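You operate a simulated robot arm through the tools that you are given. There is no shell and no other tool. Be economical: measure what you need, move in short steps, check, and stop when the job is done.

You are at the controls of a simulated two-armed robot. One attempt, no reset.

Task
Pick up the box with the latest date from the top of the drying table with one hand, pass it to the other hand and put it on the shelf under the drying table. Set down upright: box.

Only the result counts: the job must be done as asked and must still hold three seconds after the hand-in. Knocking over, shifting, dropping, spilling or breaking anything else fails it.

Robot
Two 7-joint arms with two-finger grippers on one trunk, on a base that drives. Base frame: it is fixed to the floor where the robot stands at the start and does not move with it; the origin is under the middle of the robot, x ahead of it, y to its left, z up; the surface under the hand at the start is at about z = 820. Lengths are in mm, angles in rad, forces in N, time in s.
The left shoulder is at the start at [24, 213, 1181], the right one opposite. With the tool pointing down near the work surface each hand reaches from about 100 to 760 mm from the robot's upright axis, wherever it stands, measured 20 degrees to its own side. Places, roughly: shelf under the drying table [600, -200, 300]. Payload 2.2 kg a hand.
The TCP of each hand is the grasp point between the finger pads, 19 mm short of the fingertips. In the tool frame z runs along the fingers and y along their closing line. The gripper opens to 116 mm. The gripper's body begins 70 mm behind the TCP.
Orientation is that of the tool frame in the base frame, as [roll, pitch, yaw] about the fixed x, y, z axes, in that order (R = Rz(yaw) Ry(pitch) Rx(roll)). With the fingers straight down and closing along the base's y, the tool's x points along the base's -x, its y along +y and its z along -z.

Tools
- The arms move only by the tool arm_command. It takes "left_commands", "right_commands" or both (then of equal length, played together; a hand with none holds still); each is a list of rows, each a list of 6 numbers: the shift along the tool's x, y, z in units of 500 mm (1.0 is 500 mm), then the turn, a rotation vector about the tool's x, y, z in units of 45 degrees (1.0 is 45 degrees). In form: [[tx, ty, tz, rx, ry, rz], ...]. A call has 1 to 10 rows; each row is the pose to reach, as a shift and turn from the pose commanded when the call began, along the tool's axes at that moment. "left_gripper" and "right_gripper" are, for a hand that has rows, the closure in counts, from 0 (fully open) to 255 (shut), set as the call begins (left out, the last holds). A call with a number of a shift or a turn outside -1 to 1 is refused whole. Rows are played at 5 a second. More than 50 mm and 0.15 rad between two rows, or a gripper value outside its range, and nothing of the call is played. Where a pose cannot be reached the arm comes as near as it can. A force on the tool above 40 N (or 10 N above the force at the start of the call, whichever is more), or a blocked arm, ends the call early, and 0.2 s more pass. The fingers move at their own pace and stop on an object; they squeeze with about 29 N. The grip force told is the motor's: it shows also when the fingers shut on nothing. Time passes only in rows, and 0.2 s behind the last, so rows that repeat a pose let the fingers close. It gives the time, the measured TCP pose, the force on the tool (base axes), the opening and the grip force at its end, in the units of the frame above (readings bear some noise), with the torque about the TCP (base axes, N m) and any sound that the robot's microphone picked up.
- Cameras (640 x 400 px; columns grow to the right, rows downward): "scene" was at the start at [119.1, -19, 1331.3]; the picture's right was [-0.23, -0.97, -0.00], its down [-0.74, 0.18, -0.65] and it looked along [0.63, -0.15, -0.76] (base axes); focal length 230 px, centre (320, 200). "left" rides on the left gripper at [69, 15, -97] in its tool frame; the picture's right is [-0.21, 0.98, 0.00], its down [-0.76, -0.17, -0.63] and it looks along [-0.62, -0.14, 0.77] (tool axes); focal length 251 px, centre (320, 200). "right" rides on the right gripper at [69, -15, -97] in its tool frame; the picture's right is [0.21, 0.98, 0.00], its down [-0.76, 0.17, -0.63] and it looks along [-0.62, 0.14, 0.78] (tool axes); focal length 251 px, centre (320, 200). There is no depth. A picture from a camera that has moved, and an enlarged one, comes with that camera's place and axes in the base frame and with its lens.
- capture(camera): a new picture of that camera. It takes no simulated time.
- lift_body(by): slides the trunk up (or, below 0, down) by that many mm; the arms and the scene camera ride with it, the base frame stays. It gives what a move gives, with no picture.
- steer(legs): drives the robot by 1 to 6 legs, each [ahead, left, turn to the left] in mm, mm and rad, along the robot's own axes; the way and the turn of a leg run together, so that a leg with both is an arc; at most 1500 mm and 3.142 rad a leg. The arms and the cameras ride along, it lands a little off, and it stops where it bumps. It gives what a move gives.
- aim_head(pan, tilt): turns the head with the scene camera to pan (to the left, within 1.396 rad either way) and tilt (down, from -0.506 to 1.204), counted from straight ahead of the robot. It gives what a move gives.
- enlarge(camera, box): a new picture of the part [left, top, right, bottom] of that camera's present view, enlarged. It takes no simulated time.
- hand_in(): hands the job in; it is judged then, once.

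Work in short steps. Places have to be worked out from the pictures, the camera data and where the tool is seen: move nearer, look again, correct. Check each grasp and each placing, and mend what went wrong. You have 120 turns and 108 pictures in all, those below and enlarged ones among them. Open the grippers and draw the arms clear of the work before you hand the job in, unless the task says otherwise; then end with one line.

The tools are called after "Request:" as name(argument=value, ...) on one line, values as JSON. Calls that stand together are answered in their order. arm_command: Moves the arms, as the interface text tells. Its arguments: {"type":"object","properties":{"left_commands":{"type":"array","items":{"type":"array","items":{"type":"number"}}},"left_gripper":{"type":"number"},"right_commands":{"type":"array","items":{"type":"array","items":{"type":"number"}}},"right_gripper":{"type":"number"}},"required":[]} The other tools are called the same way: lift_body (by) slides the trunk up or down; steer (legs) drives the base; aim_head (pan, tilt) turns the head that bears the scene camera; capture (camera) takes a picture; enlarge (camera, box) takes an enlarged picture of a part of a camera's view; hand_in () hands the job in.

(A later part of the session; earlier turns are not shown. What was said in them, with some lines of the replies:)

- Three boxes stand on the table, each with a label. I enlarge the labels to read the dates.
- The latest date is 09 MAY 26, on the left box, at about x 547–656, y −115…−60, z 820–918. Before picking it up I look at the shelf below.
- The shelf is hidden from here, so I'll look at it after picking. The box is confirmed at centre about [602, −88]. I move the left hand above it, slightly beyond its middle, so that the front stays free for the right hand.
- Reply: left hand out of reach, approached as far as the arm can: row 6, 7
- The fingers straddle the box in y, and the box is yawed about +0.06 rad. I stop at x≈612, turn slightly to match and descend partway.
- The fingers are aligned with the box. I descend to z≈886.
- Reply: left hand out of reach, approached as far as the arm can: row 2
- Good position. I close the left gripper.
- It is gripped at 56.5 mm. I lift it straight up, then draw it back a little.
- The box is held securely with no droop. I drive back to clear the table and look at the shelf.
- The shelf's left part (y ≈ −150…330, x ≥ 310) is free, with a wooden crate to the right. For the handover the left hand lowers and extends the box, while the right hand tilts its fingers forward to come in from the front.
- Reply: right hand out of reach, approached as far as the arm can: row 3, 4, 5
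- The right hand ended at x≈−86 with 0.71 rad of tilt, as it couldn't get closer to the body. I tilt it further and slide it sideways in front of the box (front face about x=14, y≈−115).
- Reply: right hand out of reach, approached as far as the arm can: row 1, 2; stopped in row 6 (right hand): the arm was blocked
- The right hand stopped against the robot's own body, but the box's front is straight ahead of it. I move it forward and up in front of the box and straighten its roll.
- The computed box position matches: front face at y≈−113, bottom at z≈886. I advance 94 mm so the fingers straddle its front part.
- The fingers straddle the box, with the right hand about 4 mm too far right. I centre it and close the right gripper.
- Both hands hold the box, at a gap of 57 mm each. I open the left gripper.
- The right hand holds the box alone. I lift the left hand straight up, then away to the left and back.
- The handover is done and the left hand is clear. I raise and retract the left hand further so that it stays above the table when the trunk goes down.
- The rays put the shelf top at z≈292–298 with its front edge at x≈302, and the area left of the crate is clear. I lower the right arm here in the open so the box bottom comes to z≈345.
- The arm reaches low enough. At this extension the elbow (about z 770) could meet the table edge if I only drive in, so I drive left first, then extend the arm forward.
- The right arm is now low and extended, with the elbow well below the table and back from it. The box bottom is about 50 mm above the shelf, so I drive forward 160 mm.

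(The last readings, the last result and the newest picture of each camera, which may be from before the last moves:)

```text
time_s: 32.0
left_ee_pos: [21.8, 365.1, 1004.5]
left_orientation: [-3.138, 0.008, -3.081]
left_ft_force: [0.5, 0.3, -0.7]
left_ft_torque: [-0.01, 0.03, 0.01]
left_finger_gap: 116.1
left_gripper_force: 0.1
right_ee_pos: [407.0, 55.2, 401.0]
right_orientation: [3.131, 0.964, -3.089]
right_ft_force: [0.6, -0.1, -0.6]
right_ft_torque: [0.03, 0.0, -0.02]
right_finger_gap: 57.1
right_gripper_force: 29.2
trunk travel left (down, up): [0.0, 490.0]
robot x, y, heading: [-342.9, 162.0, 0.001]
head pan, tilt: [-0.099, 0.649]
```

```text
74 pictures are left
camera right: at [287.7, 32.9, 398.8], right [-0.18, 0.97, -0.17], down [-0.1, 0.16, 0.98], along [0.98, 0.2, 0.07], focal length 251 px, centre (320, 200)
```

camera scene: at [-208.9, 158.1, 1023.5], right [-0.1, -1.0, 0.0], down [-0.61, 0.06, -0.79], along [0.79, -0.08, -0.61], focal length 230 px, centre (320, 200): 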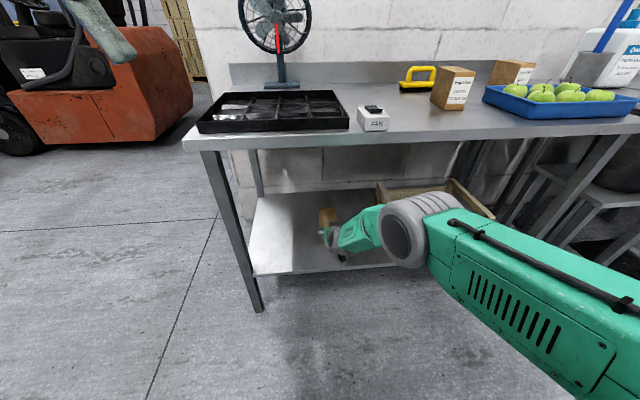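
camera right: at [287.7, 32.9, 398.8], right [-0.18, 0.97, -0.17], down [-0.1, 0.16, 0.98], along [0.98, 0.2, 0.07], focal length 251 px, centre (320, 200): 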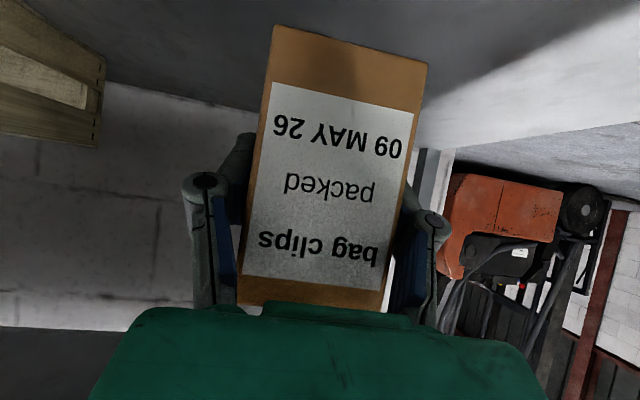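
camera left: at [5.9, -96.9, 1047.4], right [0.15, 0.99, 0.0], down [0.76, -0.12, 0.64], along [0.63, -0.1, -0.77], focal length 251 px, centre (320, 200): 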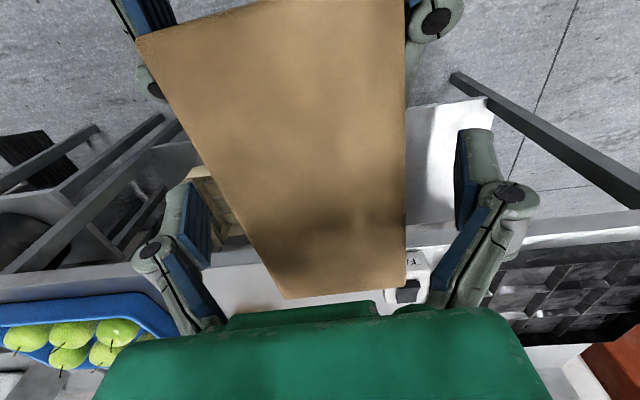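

The box is over the free shelf area, at x≈382–492 and y≈28–85. I lower it 36 mm and then finely.

Request:
arm_command(right_commands=[[0.03, 0, 0.0205, 0, 0, 0], [0.059, 0, 0.041, 0, 0, 0], [0.059, 0, 0.041, 0, 0, 0]])

Request:
arm_command(right_commands=[[0.005, 0, 0.0034, 0, 0, 0], [0.01, 0, 0.007, 0, 0, 0], [0.01, 0, 0.007, 0, 0, 0]])

Request:
capture(camera="right")

```text
time_s: 32.8
left_ee_pos: [18.3, 364.4, 1006.3]
left_orientation: [-3.139, 0.013, -3.081]
left_ft_force: [-0.4, 0.4, -0.3]
left_ft_torque: [-0.04, -0.03, -0.02]
left_finger_gap: 115.9
left_gripper_force: 0.0
right_ee_pos: [406.5, 58.2, 366.8]
right_orientation: [3.132, 0.968, -3.087]
right_ft_force: [-0.1, 0.2, 0.3]
right_ft_torque: [0.03, 0.05, 0.0]
right_finger_gap: 57.1
right_gripper_force: 28.8
trunk travel left (down, up): [0.0, 490.0]
robot x, y, heading: [-337.4, 165.4, 0.002]
head pan, tilt: [-0.099, 0.649]
```

```text
time_s: 33.6
left_ee_pos: [18.7, 365.8, 1005.7]
left_orientation: [-3.138, 0.012, -3.082]
left_ft_force: [-0.1, 0.6, 0.3]
left_ft_torque: [-0.02, 0.0, 0.0]
left_finger_gap: 115.9
left_gripper_force: 0.0
right_ee_pos: [405.7, 56.7, 361.3]
right_orientation: [3.132, 0.968, -3.089]
right_ft_force: [0.0, -0.5, 0.7]
right_ft_torque: [-0.01, 0.03, -0.02]
right_finger_gap: 57.0
right_gripper_force: 28.2
trunk travel left (down, up): [0.0, 490.0]
robot x, y, heading: [-340.8, 166.8, 0.002]
head pan, tilt: [-0.099, 0.649]
```

```text
73 pictures are left
camera right: at [287.0, 33.8, 359.0], right [-0.18, 0.97, -0.17], down [-0.1, 0.16, 0.98], along [0.98, 0.2, 0.07], focal length 251 px, centre (320, 200)
```

right: 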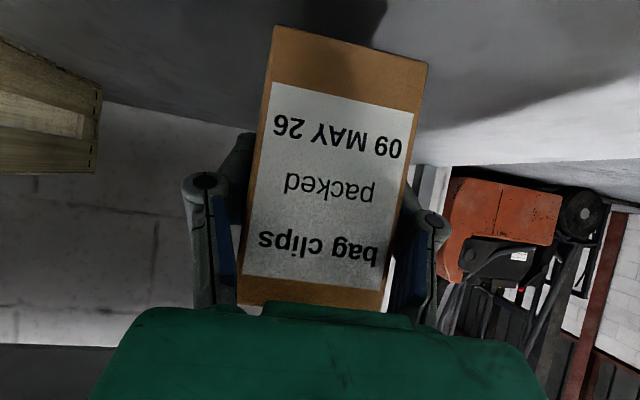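

No contact yet. I keep going down in small steps, watching the force.

Request:
arm_command(right_commands=[[0.004, 0, 0.003, 0, 0, 0], [0.008, 0, 0.006, 0, 0, 0], [0.008, 0, 0.006, 0, 0, 0]])

Request:
arm_command(right_commands=[[0.003, 0, 0.002, 0, 0, 0], [0.006, 0, 0.004, 0, 0, 0], [0.006, 0, 0.004, 0, 0, 0]])

Request:
capture(camera="right")

```text
time_s: 34.4
left_ee_pos: [18.3, 364.6, 1006.4]
left_orientation: [-3.139, 0.013, -3.08]
left_ft_force: [-0.1, -0.2, 1.2]
left_ft_torque: [0.0, -0.02, 0.0]
left_finger_gap: 115.8
left_gripper_force: 0.1
right_ee_pos: [407.1, 56.1, 356.1]
right_orientation: [3.132, 0.969, -3.087]
right_ft_force: [0.3, -0.3, 0.2]
right_ft_torque: [0.03, 0.05, -0.04]
right_finger_gap: 57.1
right_gripper_force: 29.0
trunk travel left (down, up): [0.0, 490.0]
robot x, y, heading: [-339.1, 163.8, 0.003]
head pan, tilt: [-0.099, 0.649]
```

```text
time_s: 35.2
left_ee_pos: [19.2, 365.0, 1006.6]
left_orientation: [-3.139, 0.012, -3.079]
left_ft_force: [-0.7, -0.6, 0.7]
left_ft_torque: [0.0, 0.03, 0.01]
left_finger_gap: 116.1
left_gripper_force: 0.0
right_ee_pos: [406.6, 56.8, 351.8]
right_orientation: [3.133, 0.969, -3.088]
right_ft_force: [1.0, 0.5, -0.2]
right_ft_torque: [0.03, 0.03, -0.03]
right_finger_gap: 57.1
right_gripper_force: 29.2
trunk travel left (down, up): [0.0, 490.0]
robot x, y, heading: [-338.0, 163.3, 0.002]
head pan, tilt: [-0.099, 0.649]
```

```text
72 pictures are left
camera right: at [287.8, 34.0, 350.3], right [-0.18, 0.97, -0.17], down [-0.1, 0.16, 0.98], along [0.98, 0.2, 0.07], focal length 251 px, centre (320, 200)
```

right: 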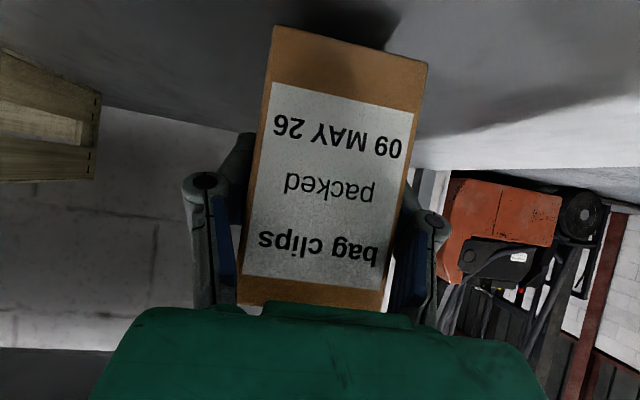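

Still no contact. I continue.

Request:
arm_command(right_commands=[[0.003, 0, 0.002, 0, 0, 0], [0.006, 0, 0.004, 0, 0, 0], [0.006, 0, 0.004, 0, 0, 0]])

Request:
arm_command(right_commands=[[0.003, 0, 0.002, 0, 0, 0], [0.006, 0, 0.004, 0, 0, 0], [0.006, 0, 0.004, 0, 0, 0]])

Request:
capture(camera="right")

```text
time_s: 36.0
left_ee_pos: [18.1, 364.0, 1006.0]
left_orientation: [-3.139, 0.012, -3.079]
left_ft_force: [0.0, 0.2, 1.1]
left_ft_torque: [0.01, 0.03, 0.02]
left_finger_gap: 116.2
left_gripper_force: 0.0
right_ee_pos: [406.7, 57.2, 348.4]
right_orientation: [3.132, 0.967, -3.088]
right_ft_force: [-0.3, 0.1, 0.0]
right_ft_torque: [-0.05, 0.0, -0.01]
right_finger_gap: 56.9
right_gripper_force: 29.2
trunk travel left (down, up): [0.0, 490.0]
robot x, y, heading: [-337.7, 159.7, 0.002]
head pan, tilt: [-0.099, 0.649]
```

```text
time_s: 36.8
left_ee_pos: [18.0, 364.3, 1006.9]
left_orientation: [-3.138, 0.014, -3.081]
left_ft_force: [-0.3, 0.3, -0.4]
left_ft_torque: [-0.02, -0.01, 0.02]
left_finger_gap: 115.9
left_gripper_force: 0.0
right_ee_pos: [405.2, 57.3, 343.6]
right_orientation: [3.132, 0.97, -3.088]
right_ft_force: [0.1, 0.0, -0.5]
right_ft_torque: [0.01, 0.06, -0.02]
right_finger_gap: 57.2
right_gripper_force: 29.1
trunk travel left (down, up): [0.0, 490.0]
robot x, y, heading: [-341.5, 166.6, 0.003]
head pan, tilt: [-0.099, 0.649]
```

```text
71 pictures are left
camera right: at [287.6, 34.5, 343.1], right [-0.18, 0.97, -0.17], down [-0.1, 0.16, 0.98], along [0.98, 0.2, 0.07], focal length 251 px, centre (320, 200)
```

right: 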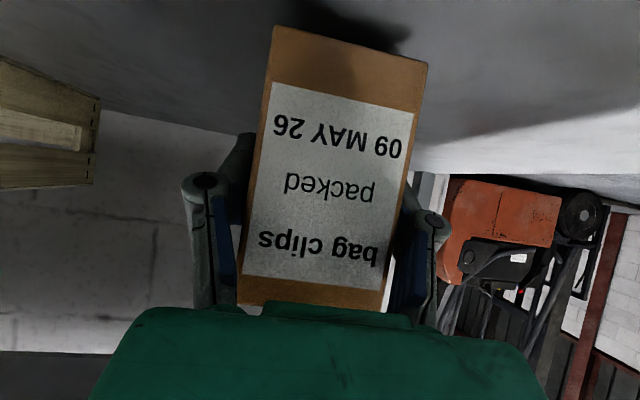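

No contact yet. I continue down in 4 mm steps.

Request:
arm_command(right_commands=[[0.003, 0, 0.002, 0, 0, 0], [0.006, 0, 0.004, 0, 0, 0], [0.006, 0, 0.004, 0, 0, 0]])

Request:
arm_command(right_commands=[[0.003, 0, 0.002, 0, 0, 0], [0.006, 0, 0.004, 0, 0, 0], [0.006, 0, 0.004, 0, 0, 0]])

Request:
enlarge(camera="scene", box=[240, 160, 420, 290])

Request:
capture(camera="right")

```text
time_s: 37.6
left_ee_pos: [16.7, 365.9, 1005.5]
left_orientation: [-3.136, 0.012, -3.08]
left_ft_force: [0.1, -0.7, 0.4]
left_ft_torque: [-0.03, 0.01, 0.04]
left_finger_gap: 116.1
left_gripper_force: 0.0
right_ee_pos: [404.8, 57.2, 341.5]
right_orientation: [3.133, 0.967, -3.088]
right_ft_force: [-0.6, 0.2, 1.5]
right_ft_torque: [-0.01, 0.06, 0.01]
right_finger_gap: 57.0
right_gripper_force: 28.8
trunk travel left (down, up): [0.0, 490.0]
robot x, y, heading: [-342.3, 166.2, 0.003]
head pan, tilt: [-0.099, 0.649]
```

```text
time_s: 38.4
left_ee_pos: [18.2, 364.1, 1006.3]
left_orientation: [-3.139, 0.013, -3.081]
left_ft_force: [-0.5, -0.7, 0.5]
left_ft_torque: [-0.02, -0.02, 0.0]
left_finger_gap: 116.2
left_gripper_force: 0.1
right_ee_pos: [406.8, 57.7, 337.2]
right_orientation: [3.133, 0.969, -3.087]
right_ft_force: [0.8, 0.3, 0.0]
right_ft_torque: [-0.02, 0.04, 0.01]
right_finger_gap: 56.9
right_gripper_force: 29.1
trunk travel left (down, up): [0.0, 490.0]
robot x, y, heading: [-338.8, 163.8, 0.002]
head pan, tilt: [-0.099, 0.649]
```

```text
3.08 times, centred on (330, 225) of scene
camera zoom: at [-210.0, 158.5, 1023.7], right [-0.1, -1.0, 0.0], down [-0.6, 0.06, -0.79], along [0.79, -0.08, -0.61], focal length 706 px, centre (289, 123)
```

zoom: 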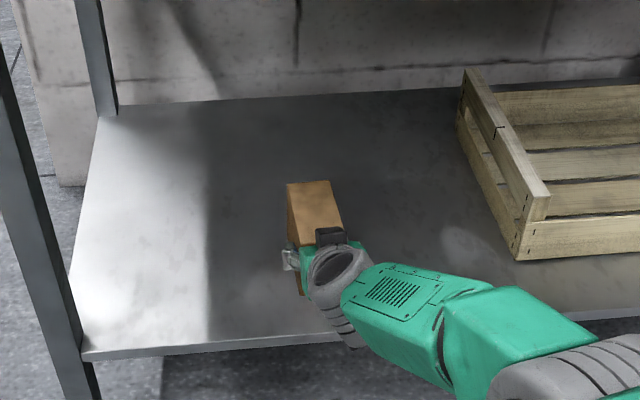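

```text
69 pictures are left
camera right: at [288.2, 33.7, 335.2], right [-0.18, 0.97, -0.17], down [-0.1, 0.16, 0.98], along [0.98, 0.2, 0.07], focal length 251 px, centre (320, 200)
```

right: 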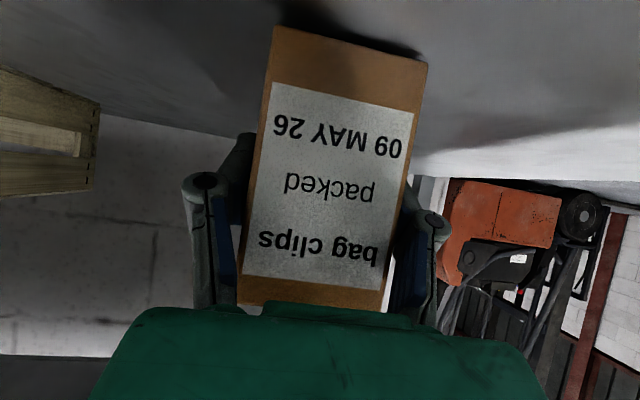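

The shadow gap under the box is narrowing, so roughly 10 mm remain. I continue down.

Request:
arm_command(right_commands=[[0.003, 0, 0.002, 0, 0, 0], [0.006, 0, 0.004, 0, 0, 0], [0.006, 0, 0.004, 0, 0, 0]])

Request:
arm_command(right_commands=[[0.003, 0, 0.002, 0, 0, 0], [0.003, 0, 0.002, 0, 0, 0]])

Request:
capture(camera="right")

```text
time_s: 39.2
left_ee_pos: [19.0, 363.5, 1006.3]
left_orientation: [-3.138, 0.011, -3.08]
left_ft_force: [-0.3, 0.1, -0.2]
left_ft_torque: [0.03, -0.01, 0.01]
left_finger_gap: 115.9
left_gripper_force: 0.1
right_ee_pos: [406.0, 56.4, 335.4]
right_orientation: [3.133, 0.97, -3.088]
right_ft_force: [0.6, 0.1, 0.1]
right_ft_torque: [0.0, 0.06, 0.04]
right_finger_gap: 57.1
right_gripper_force: 28.8
trunk travel left (down, up): [0.0, 490.0]
robot x, y, heading: [-341.0, 164.4, -0.0]
head pan, tilt: [-0.099, 0.649]
```

```text
time_s: 39.8
left_ee_pos: [17.9, 364.0, 1005.7]
left_orientation: [-3.138, 0.012, -3.083]
left_ft_force: [0.6, -0.3, -0.2]
left_ft_torque: [0.02, 0.0, 0.0]
left_finger_gap: 116.2
left_gripper_force: 0.1
right_ee_pos: [405.1, 56.0, 335.2]
right_orientation: [3.134, 0.969, -3.087]
right_ft_force: [1.1, 0.5, -0.2]
right_ft_torque: [0.0, 0.03, -0.02]
right_finger_gap: 57.4
right_gripper_force: 29.0
right hand out of reach, approached as far as the arm can: row 1, 2
trunk travel left (down, up): [0.0, 490.0]
robot x, y, heading: [-343.6, 164.4, 0.002]
head pan, tilt: [-0.099, 0.649]
```

```text
68 pictures are left
camera right: at [287.2, 33.1, 333.6], right [-0.18, 0.97, -0.17], down [-0.1, 0.16, 0.98], along [0.98, 0.2, 0.07], focal length 251 px, centre (320, 200)
```

right: 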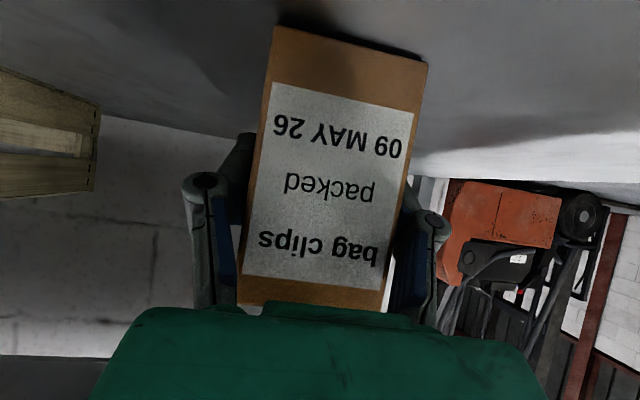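

The arm ran out of reach at z≈335 with no contact. I pull the box back 70 mm relative to the robot, then drive forward 70 mm to gain downward reach.

Request:
arm_command(right_commands=[[0.032, 0.004, -0.063, 0, 0, 0], [0.064, 0.008, -0.126, 0, 0, 0], [0.064, 0.008, -0.126, 0, 0, 0]])

Request:
capture(camera="scene")

```text
time_s: 40.6
left_ee_pos: [18.1, 363.6, 1006.2]
left_orientation: [-3.138, 0.012, -3.08]
left_ft_force: [0.7, 0.6, 0.1]
left_ft_torque: [-0.01, 0.0, -0.02]
left_finger_gap: 116.0
left_gripper_force: 0.0
right_ee_pos: [334.4, 53.5, 345.8]
right_orientation: [3.133, 0.972, -3.089]
right_ft_force: [-0.1, -0.2, -0.5]
right_ft_torque: [0.0, 0.01, -0.02]
right_finger_gap: 56.9
right_gripper_force: 29.3
trunk travel left (down, up): [0.0, 490.0]
robot x, y, heading: [-338.4, 164.6, 0.0]
head pan, tilt: [-0.099, 0.649]
```

```text
67 pictures are left
camera scene: at [-210.0, 158.5, 1023.7], right [-0.1, -1.0, 0.0], down [-0.6, 0.06, -0.79], along [0.79, -0.08, -0.61], focal length 230 px, centre (320, 200)
```

scene: 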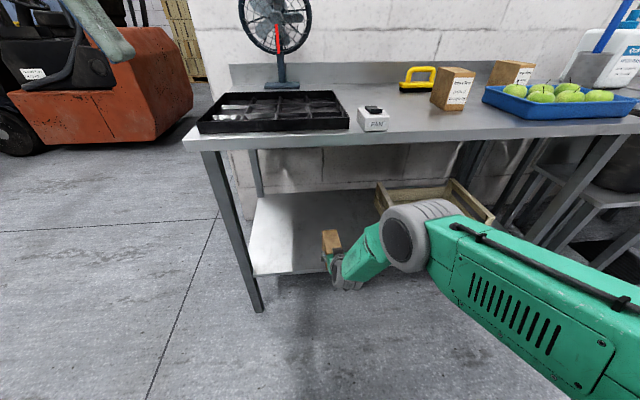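

Request:
steer(legs=[[75, 0, 0]])

Request:
arm_command(right_commands=[[0.008, 0, 0.006, 0, 0, 0], [0.016, 0, 0.012, 0, 0, 0], [0.016, 0, 0.012, 0, 0, 0]])

Request:
capture(camera="right")

```text
time_s: 41.6
left_ee_pos: [94.1, 364.2, 1005.3]
left_orientation: [-3.138, 0.01, -3.079]
left_ft_force: [1.4, 0.0, -1.5]
left_ft_torque: [0.01, 0.04, -0.02]
left_finger_gap: 115.9
left_gripper_force: 0.0
right_ee_pos: [408.7, 53.1, 345.2]
right_orientation: [3.133, 0.967, -3.088]
right_ft_force: [0.7, 0.3, 0.2]
right_ft_torque: [0.02, 0.04, 0.01]
right_finger_gap: 56.8
right_gripper_force: 28.9
trunk travel left (down, up): [0.0, 490.0]
robot x, y, heading: [-264.7, 169.2, 0.005]
head pan, tilt: [-0.099, 0.649]
```

```text
time_s: 42.4
left_ee_pos: [89.9, 364.0, 1007.0]
left_orientation: [-3.14, 0.015, -3.081]
left_ft_force: [0.0, -0.5, -0.2]
left_ft_torque: [-0.02, 0.0, 0.03]
left_finger_gap: 115.8
left_gripper_force: 0.1
right_ee_pos: [406.9, 53.5, 337.5]
right_orientation: [3.134, 0.968, -3.085]
right_ft_force: [0.4, -0.7, -0.8]
right_ft_torque: [-0.02, 0.04, -0.01]
right_finger_gap: 57.3
right_gripper_force: 29.2
trunk travel left (down, up): [0.0, 490.0]
robot x, y, heading: [-267.9, 163.3, -0.001]
head pan, tilt: [-0.099, 0.649]
```

```text
66 pictures are left
camera right: at [289.5, 31.0, 335.4], right [-0.18, 0.97, -0.17], down [-0.1, 0.15, 0.98], along [0.98, 0.2, 0.07], focal length 251 px, centre (320, 200)
```

right: 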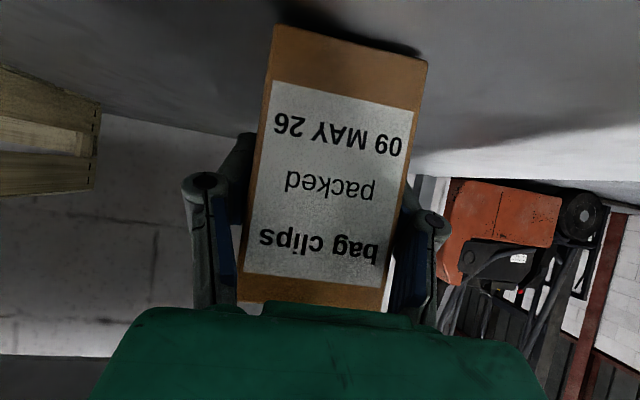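

Back at z≈337 and reachable. I continue lowering in small steps.

Request:
arm_command(right_commands=[[0.004, 0, 0.003, 0, 0, 0], [0.008, 0, 0.006, 0, 0, 0], [0.008, 0, 0.006, 0, 0, 0]])

Request:
arm_command(right_commands=[[0.003, 0, 0.002, 0, 0, 0], [0.006, 0, 0.004, 0, 0, 0], [0.006, 0, 0.004, 0, 0, 0]])

Request:
capture(camera="right")

```text
time_s: 43.2
left_ee_pos: [90.0, 363.6, 1008.0]
left_orientation: [-3.138, 0.016, -3.08]
left_ft_force: [-0.5, -0.4, 0.1]
left_ft_torque: [0.02, 0.02, -0.01]
left_finger_gap: 116.0
left_gripper_force: 0.0
right_ee_pos: [408.9, 53.9, 334.3]
right_orientation: [3.133, 0.973, -3.088]
right_ft_force: [-0.6, 0.8, 3.4]
right_ft_torque: [-0.02, 0.2, -0.01]
right_finger_gap: 57.0
right_gripper_force: 28.8
trunk travel left (down, up): [0.0, 490.0]
robot x, y, heading: [-264.4, 163.8, 0.002]
head pan, tilt: [-0.099, 0.649]
```

```text
time_s: 44.0
left_ee_pos: [89.1, 364.8, 1007.0]
left_orientation: [-3.138, 0.02, -3.081]
left_ft_force: [0.4, 0.4, -0.5]
left_ft_torque: [-0.02, 0.0, 0.0]
left_finger_gap: 116.1
left_gripper_force: 0.1
right_ee_pos: [409.9, 54.0, 333.3]
right_orientation: [3.133, 0.982, -3.089]
right_ft_force: [-3.0, -1.0, 22.5]
right_ft_torque: [0.03, -0.23, -0.12]
right_finger_gap: 57.0
right_gripper_force: 29.3
trunk travel left (down, up): [0.0, 490.0]
robot x, y, heading: [-265.5, 166.6, 0.004]
head pan, tilt: [-0.099, 0.649]
```

```text
65 pictures are left
camera right: at [291.0, 31.5, 329.6], right [-0.18, 0.97, -0.17], down [-0.11, 0.15, 0.98], along [0.98, 0.2, 0.08], focal length 251 px, centre (320, 200)
```

right: 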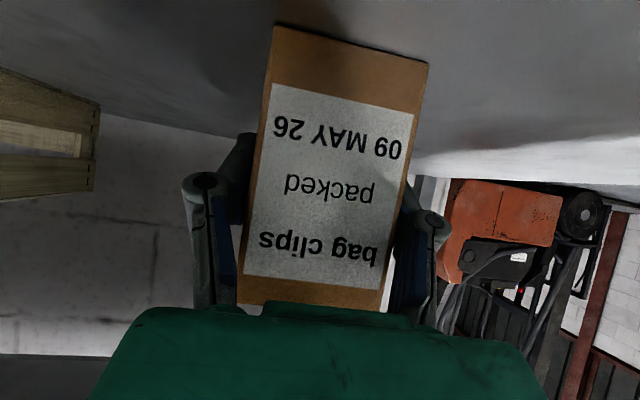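

The box is on the shelf (22 N upward, TCP z≈333, shadow gap closed). I ease off 2–3 mm, then open the right gripper.

Request:
arm_command(right_commands=[[-0.004, 0, -0.003, 0, 0, 0], [-0.004, 0, -0.003, 0, 0, 0]])

Request:
arm_command(right_commands=[[0, 0, 0, 0, 0, 0], [0, 0, 0, 0, 0, 0], [0, 0, 0, 0, 0, 0], [0, 0, 0, 0, 0, 0]], right_gripper=0)

Request:
capture(camera="right")

```text
time_s: 44.6
left_ee_pos: [89.5, 365.5, 1007.1]
left_orientation: [-3.138, 0.017, -3.082]
left_ft_force: [-0.4, 0.5, 0.2]
left_ft_torque: [-0.05, -0.04, -0.01]
left_finger_gap: 116.0
left_gripper_force: 0.0
right_ee_pos: [409.3, 55.0, 332.9]
right_orientation: [3.132, 0.971, -3.088]
right_ft_force: [4.1, 1.2, 13.6]
right_ft_torque: [0.03, -0.76, 0.11]
right_finger_gap: 57.1
right_gripper_force: 29.3
trunk travel left (down, up): [0.0, 490.0]
robot x, y, heading: [-266.1, 162.9, -0.003]
head pan, tilt: [-0.099, 0.649]
```

```text
time_s: 45.6
left_ee_pos: [90.7, 363.8, 1007.3]
left_orientation: [-3.137, 0.016, -3.078]
left_ft_force: [0.5, -0.2, -0.7]
left_ft_torque: [0.0, -0.01, 0.01]
left_finger_gap: 116.2
left_gripper_force: 0.1
right_ee_pos: [407.8, 55.3, 333.0]
right_orientation: [3.133, 0.97, -3.087]
right_ft_force: [-0.6, 0.3, 0.9]
right_ft_torque: [0.0, -0.03, 0.01]
right_finger_gap: 115.8
right_gripper_force: 0.1
trunk travel left (down, up): [0.0, 490.0]
robot x, y, heading: [-266.4, 165.9, -0.003]
head pan, tilt: [-0.099, 0.649]
```

```text
64 pictures are left
camera right: at [289.2, 31.0, 329.4], right [-0.18, 0.97, -0.17], down [-0.1, 0.15, 0.98], along [0.98, 0.2, 0.07], focal length 251 px, centre (320, 200)
```

right: 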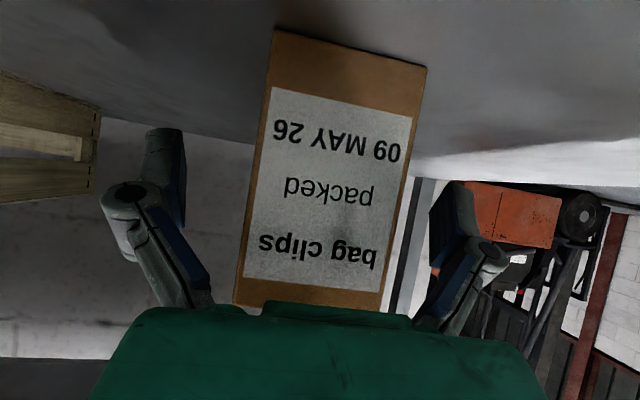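

The box stands free. I withdraw the hand along its axis, then back the robot away.

Request:
arm_command(right_commands=[[0, 0, -0.06, 0, 0, 0], [0, 0, -0.13, 0, 0, 0], [0, 0, -0.21, 0, 0, 0], [0, 0, -0.29, 0, 0, 0], [0, 0, -0.29, 0, 0, 0]])

Request:
capture(camera="right")

Request:
capture(camera="scene")

```text
time_s: 46.8
left_ee_pos: [89.7, 364.3, 1007.3]
left_orientation: [-3.139, 0.014, -3.08]
left_ft_force: [0.6, -0.2, 1.4]
left_ft_torque: [0.0, 0.02, 0.01]
left_finger_gap: 116.1
left_gripper_force: 0.1
right_ee_pos: [286.7, 44.3, 415.1]
right_orientation: [3.131, 0.972, -3.089]
right_ft_force: [-0.8, -0.8, 0.1]
right_ft_torque: [0.02, -0.03, 0.04]
right_finger_gap: 116.0
right_gripper_force: 0.1
trunk travel left (down, up): [0.0, 490.0]
robot x, y, heading: [-269.9, 165.3, 0.001]
head pan, tilt: [-0.099, 0.649]
```

```text
63 pictures are left
camera right: at [167.2, 22.4, 413.1], right [-0.18, 0.97, -0.17], down [-0.1, 0.15, 0.98], along [0.98, 0.2, 0.07], focal length 251 px, centre (320, 200)
```

right: 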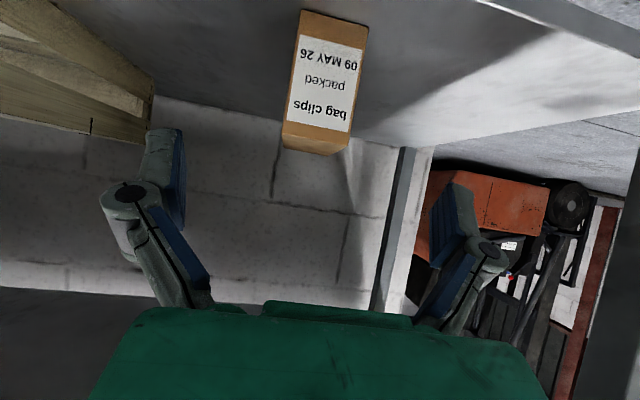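

```text
62 pictures are left
camera scene: at [-135.9, 158.8, 1023.8], right [-0.1, -1.0, 0.0], down [-0.6, 0.06, -0.79], along [0.79, -0.08, -0.61], focal length 230 px, centre (320, 200)
```

scene: 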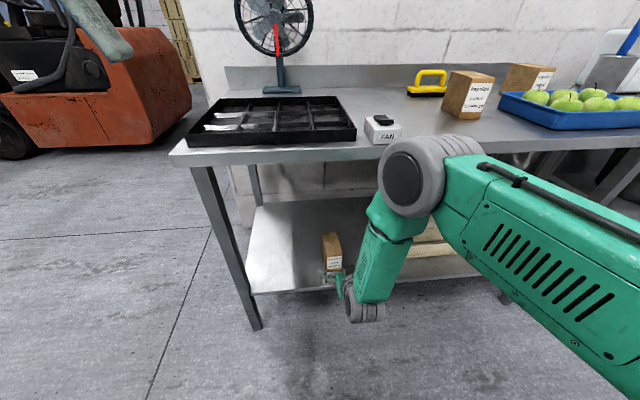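

The box stands upright on the shelf. I back the robot off and take a final look.

Request:
steer(legs=[[-400, 0, 0]])

Request:
capture(camera="scene")

Request:
enlarge(camera="scene", box=[200, 90, 520, 290])

```text
time_s: 49.4
left_ee_pos: [-315.9, 363.6, 1008.1]
left_orientation: [-3.137, 0.014, -3.083]
left_ft_force: [0.4, -0.2, -0.8]
left_ft_torque: [-0.02, -0.02, -0.03]
left_finger_gap: 116.1
left_gripper_force: 0.1
right_ee_pos: [-120.5, 43.4, 415.6]
right_orientation: [3.132, 0.973, -3.092]
right_ft_force: [-0.6, -0.1, -0.2]
right_ft_torque: [0.0, -0.03, 0.0]
right_finger_gap: 115.9
right_gripper_force: 0.1
trunk travel left (down, up): [0.0, 490.0]
robot x, y, heading: [-666.9, 161.2, 0.001]
head pan, tilt: [-0.099, 0.649]
```

```text
61 pictures are left
camera scene: at [-542.1, 158.1, 1023.9], right [-0.1, -0.99, 0.0], down [-0.6, 0.06, -0.79], along [0.79, -0.08, -0.61], focal length 230 px, centre (320, 200)
```

scene: 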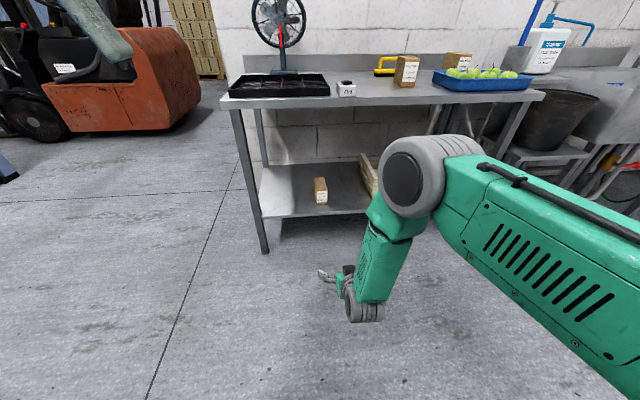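

```text
2.00 times, centred on (360, 190) of scene
camera zoom: at [-542.1, 158.1, 1023.9], right [-0.1, -0.99, 0.0], down [-0.6, 0.06, -0.79], along [0.79, -0.08, -0.61], focal length 459 px, centre (240, 220)
```

zoom: 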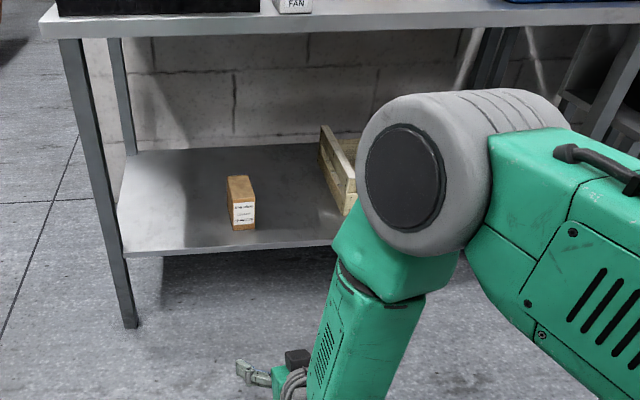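

The box is upright on the shelf, nothing else has moved, both grippers are open and both arms are clear. I hand the job in.

Request:
hand_in()

```text
The job is handed in.
```

The box dated 09 MAY 26, the latest of the three, was picked up with the left hand, passed to the right hand, and now stands upright on the shelf under the drying table.
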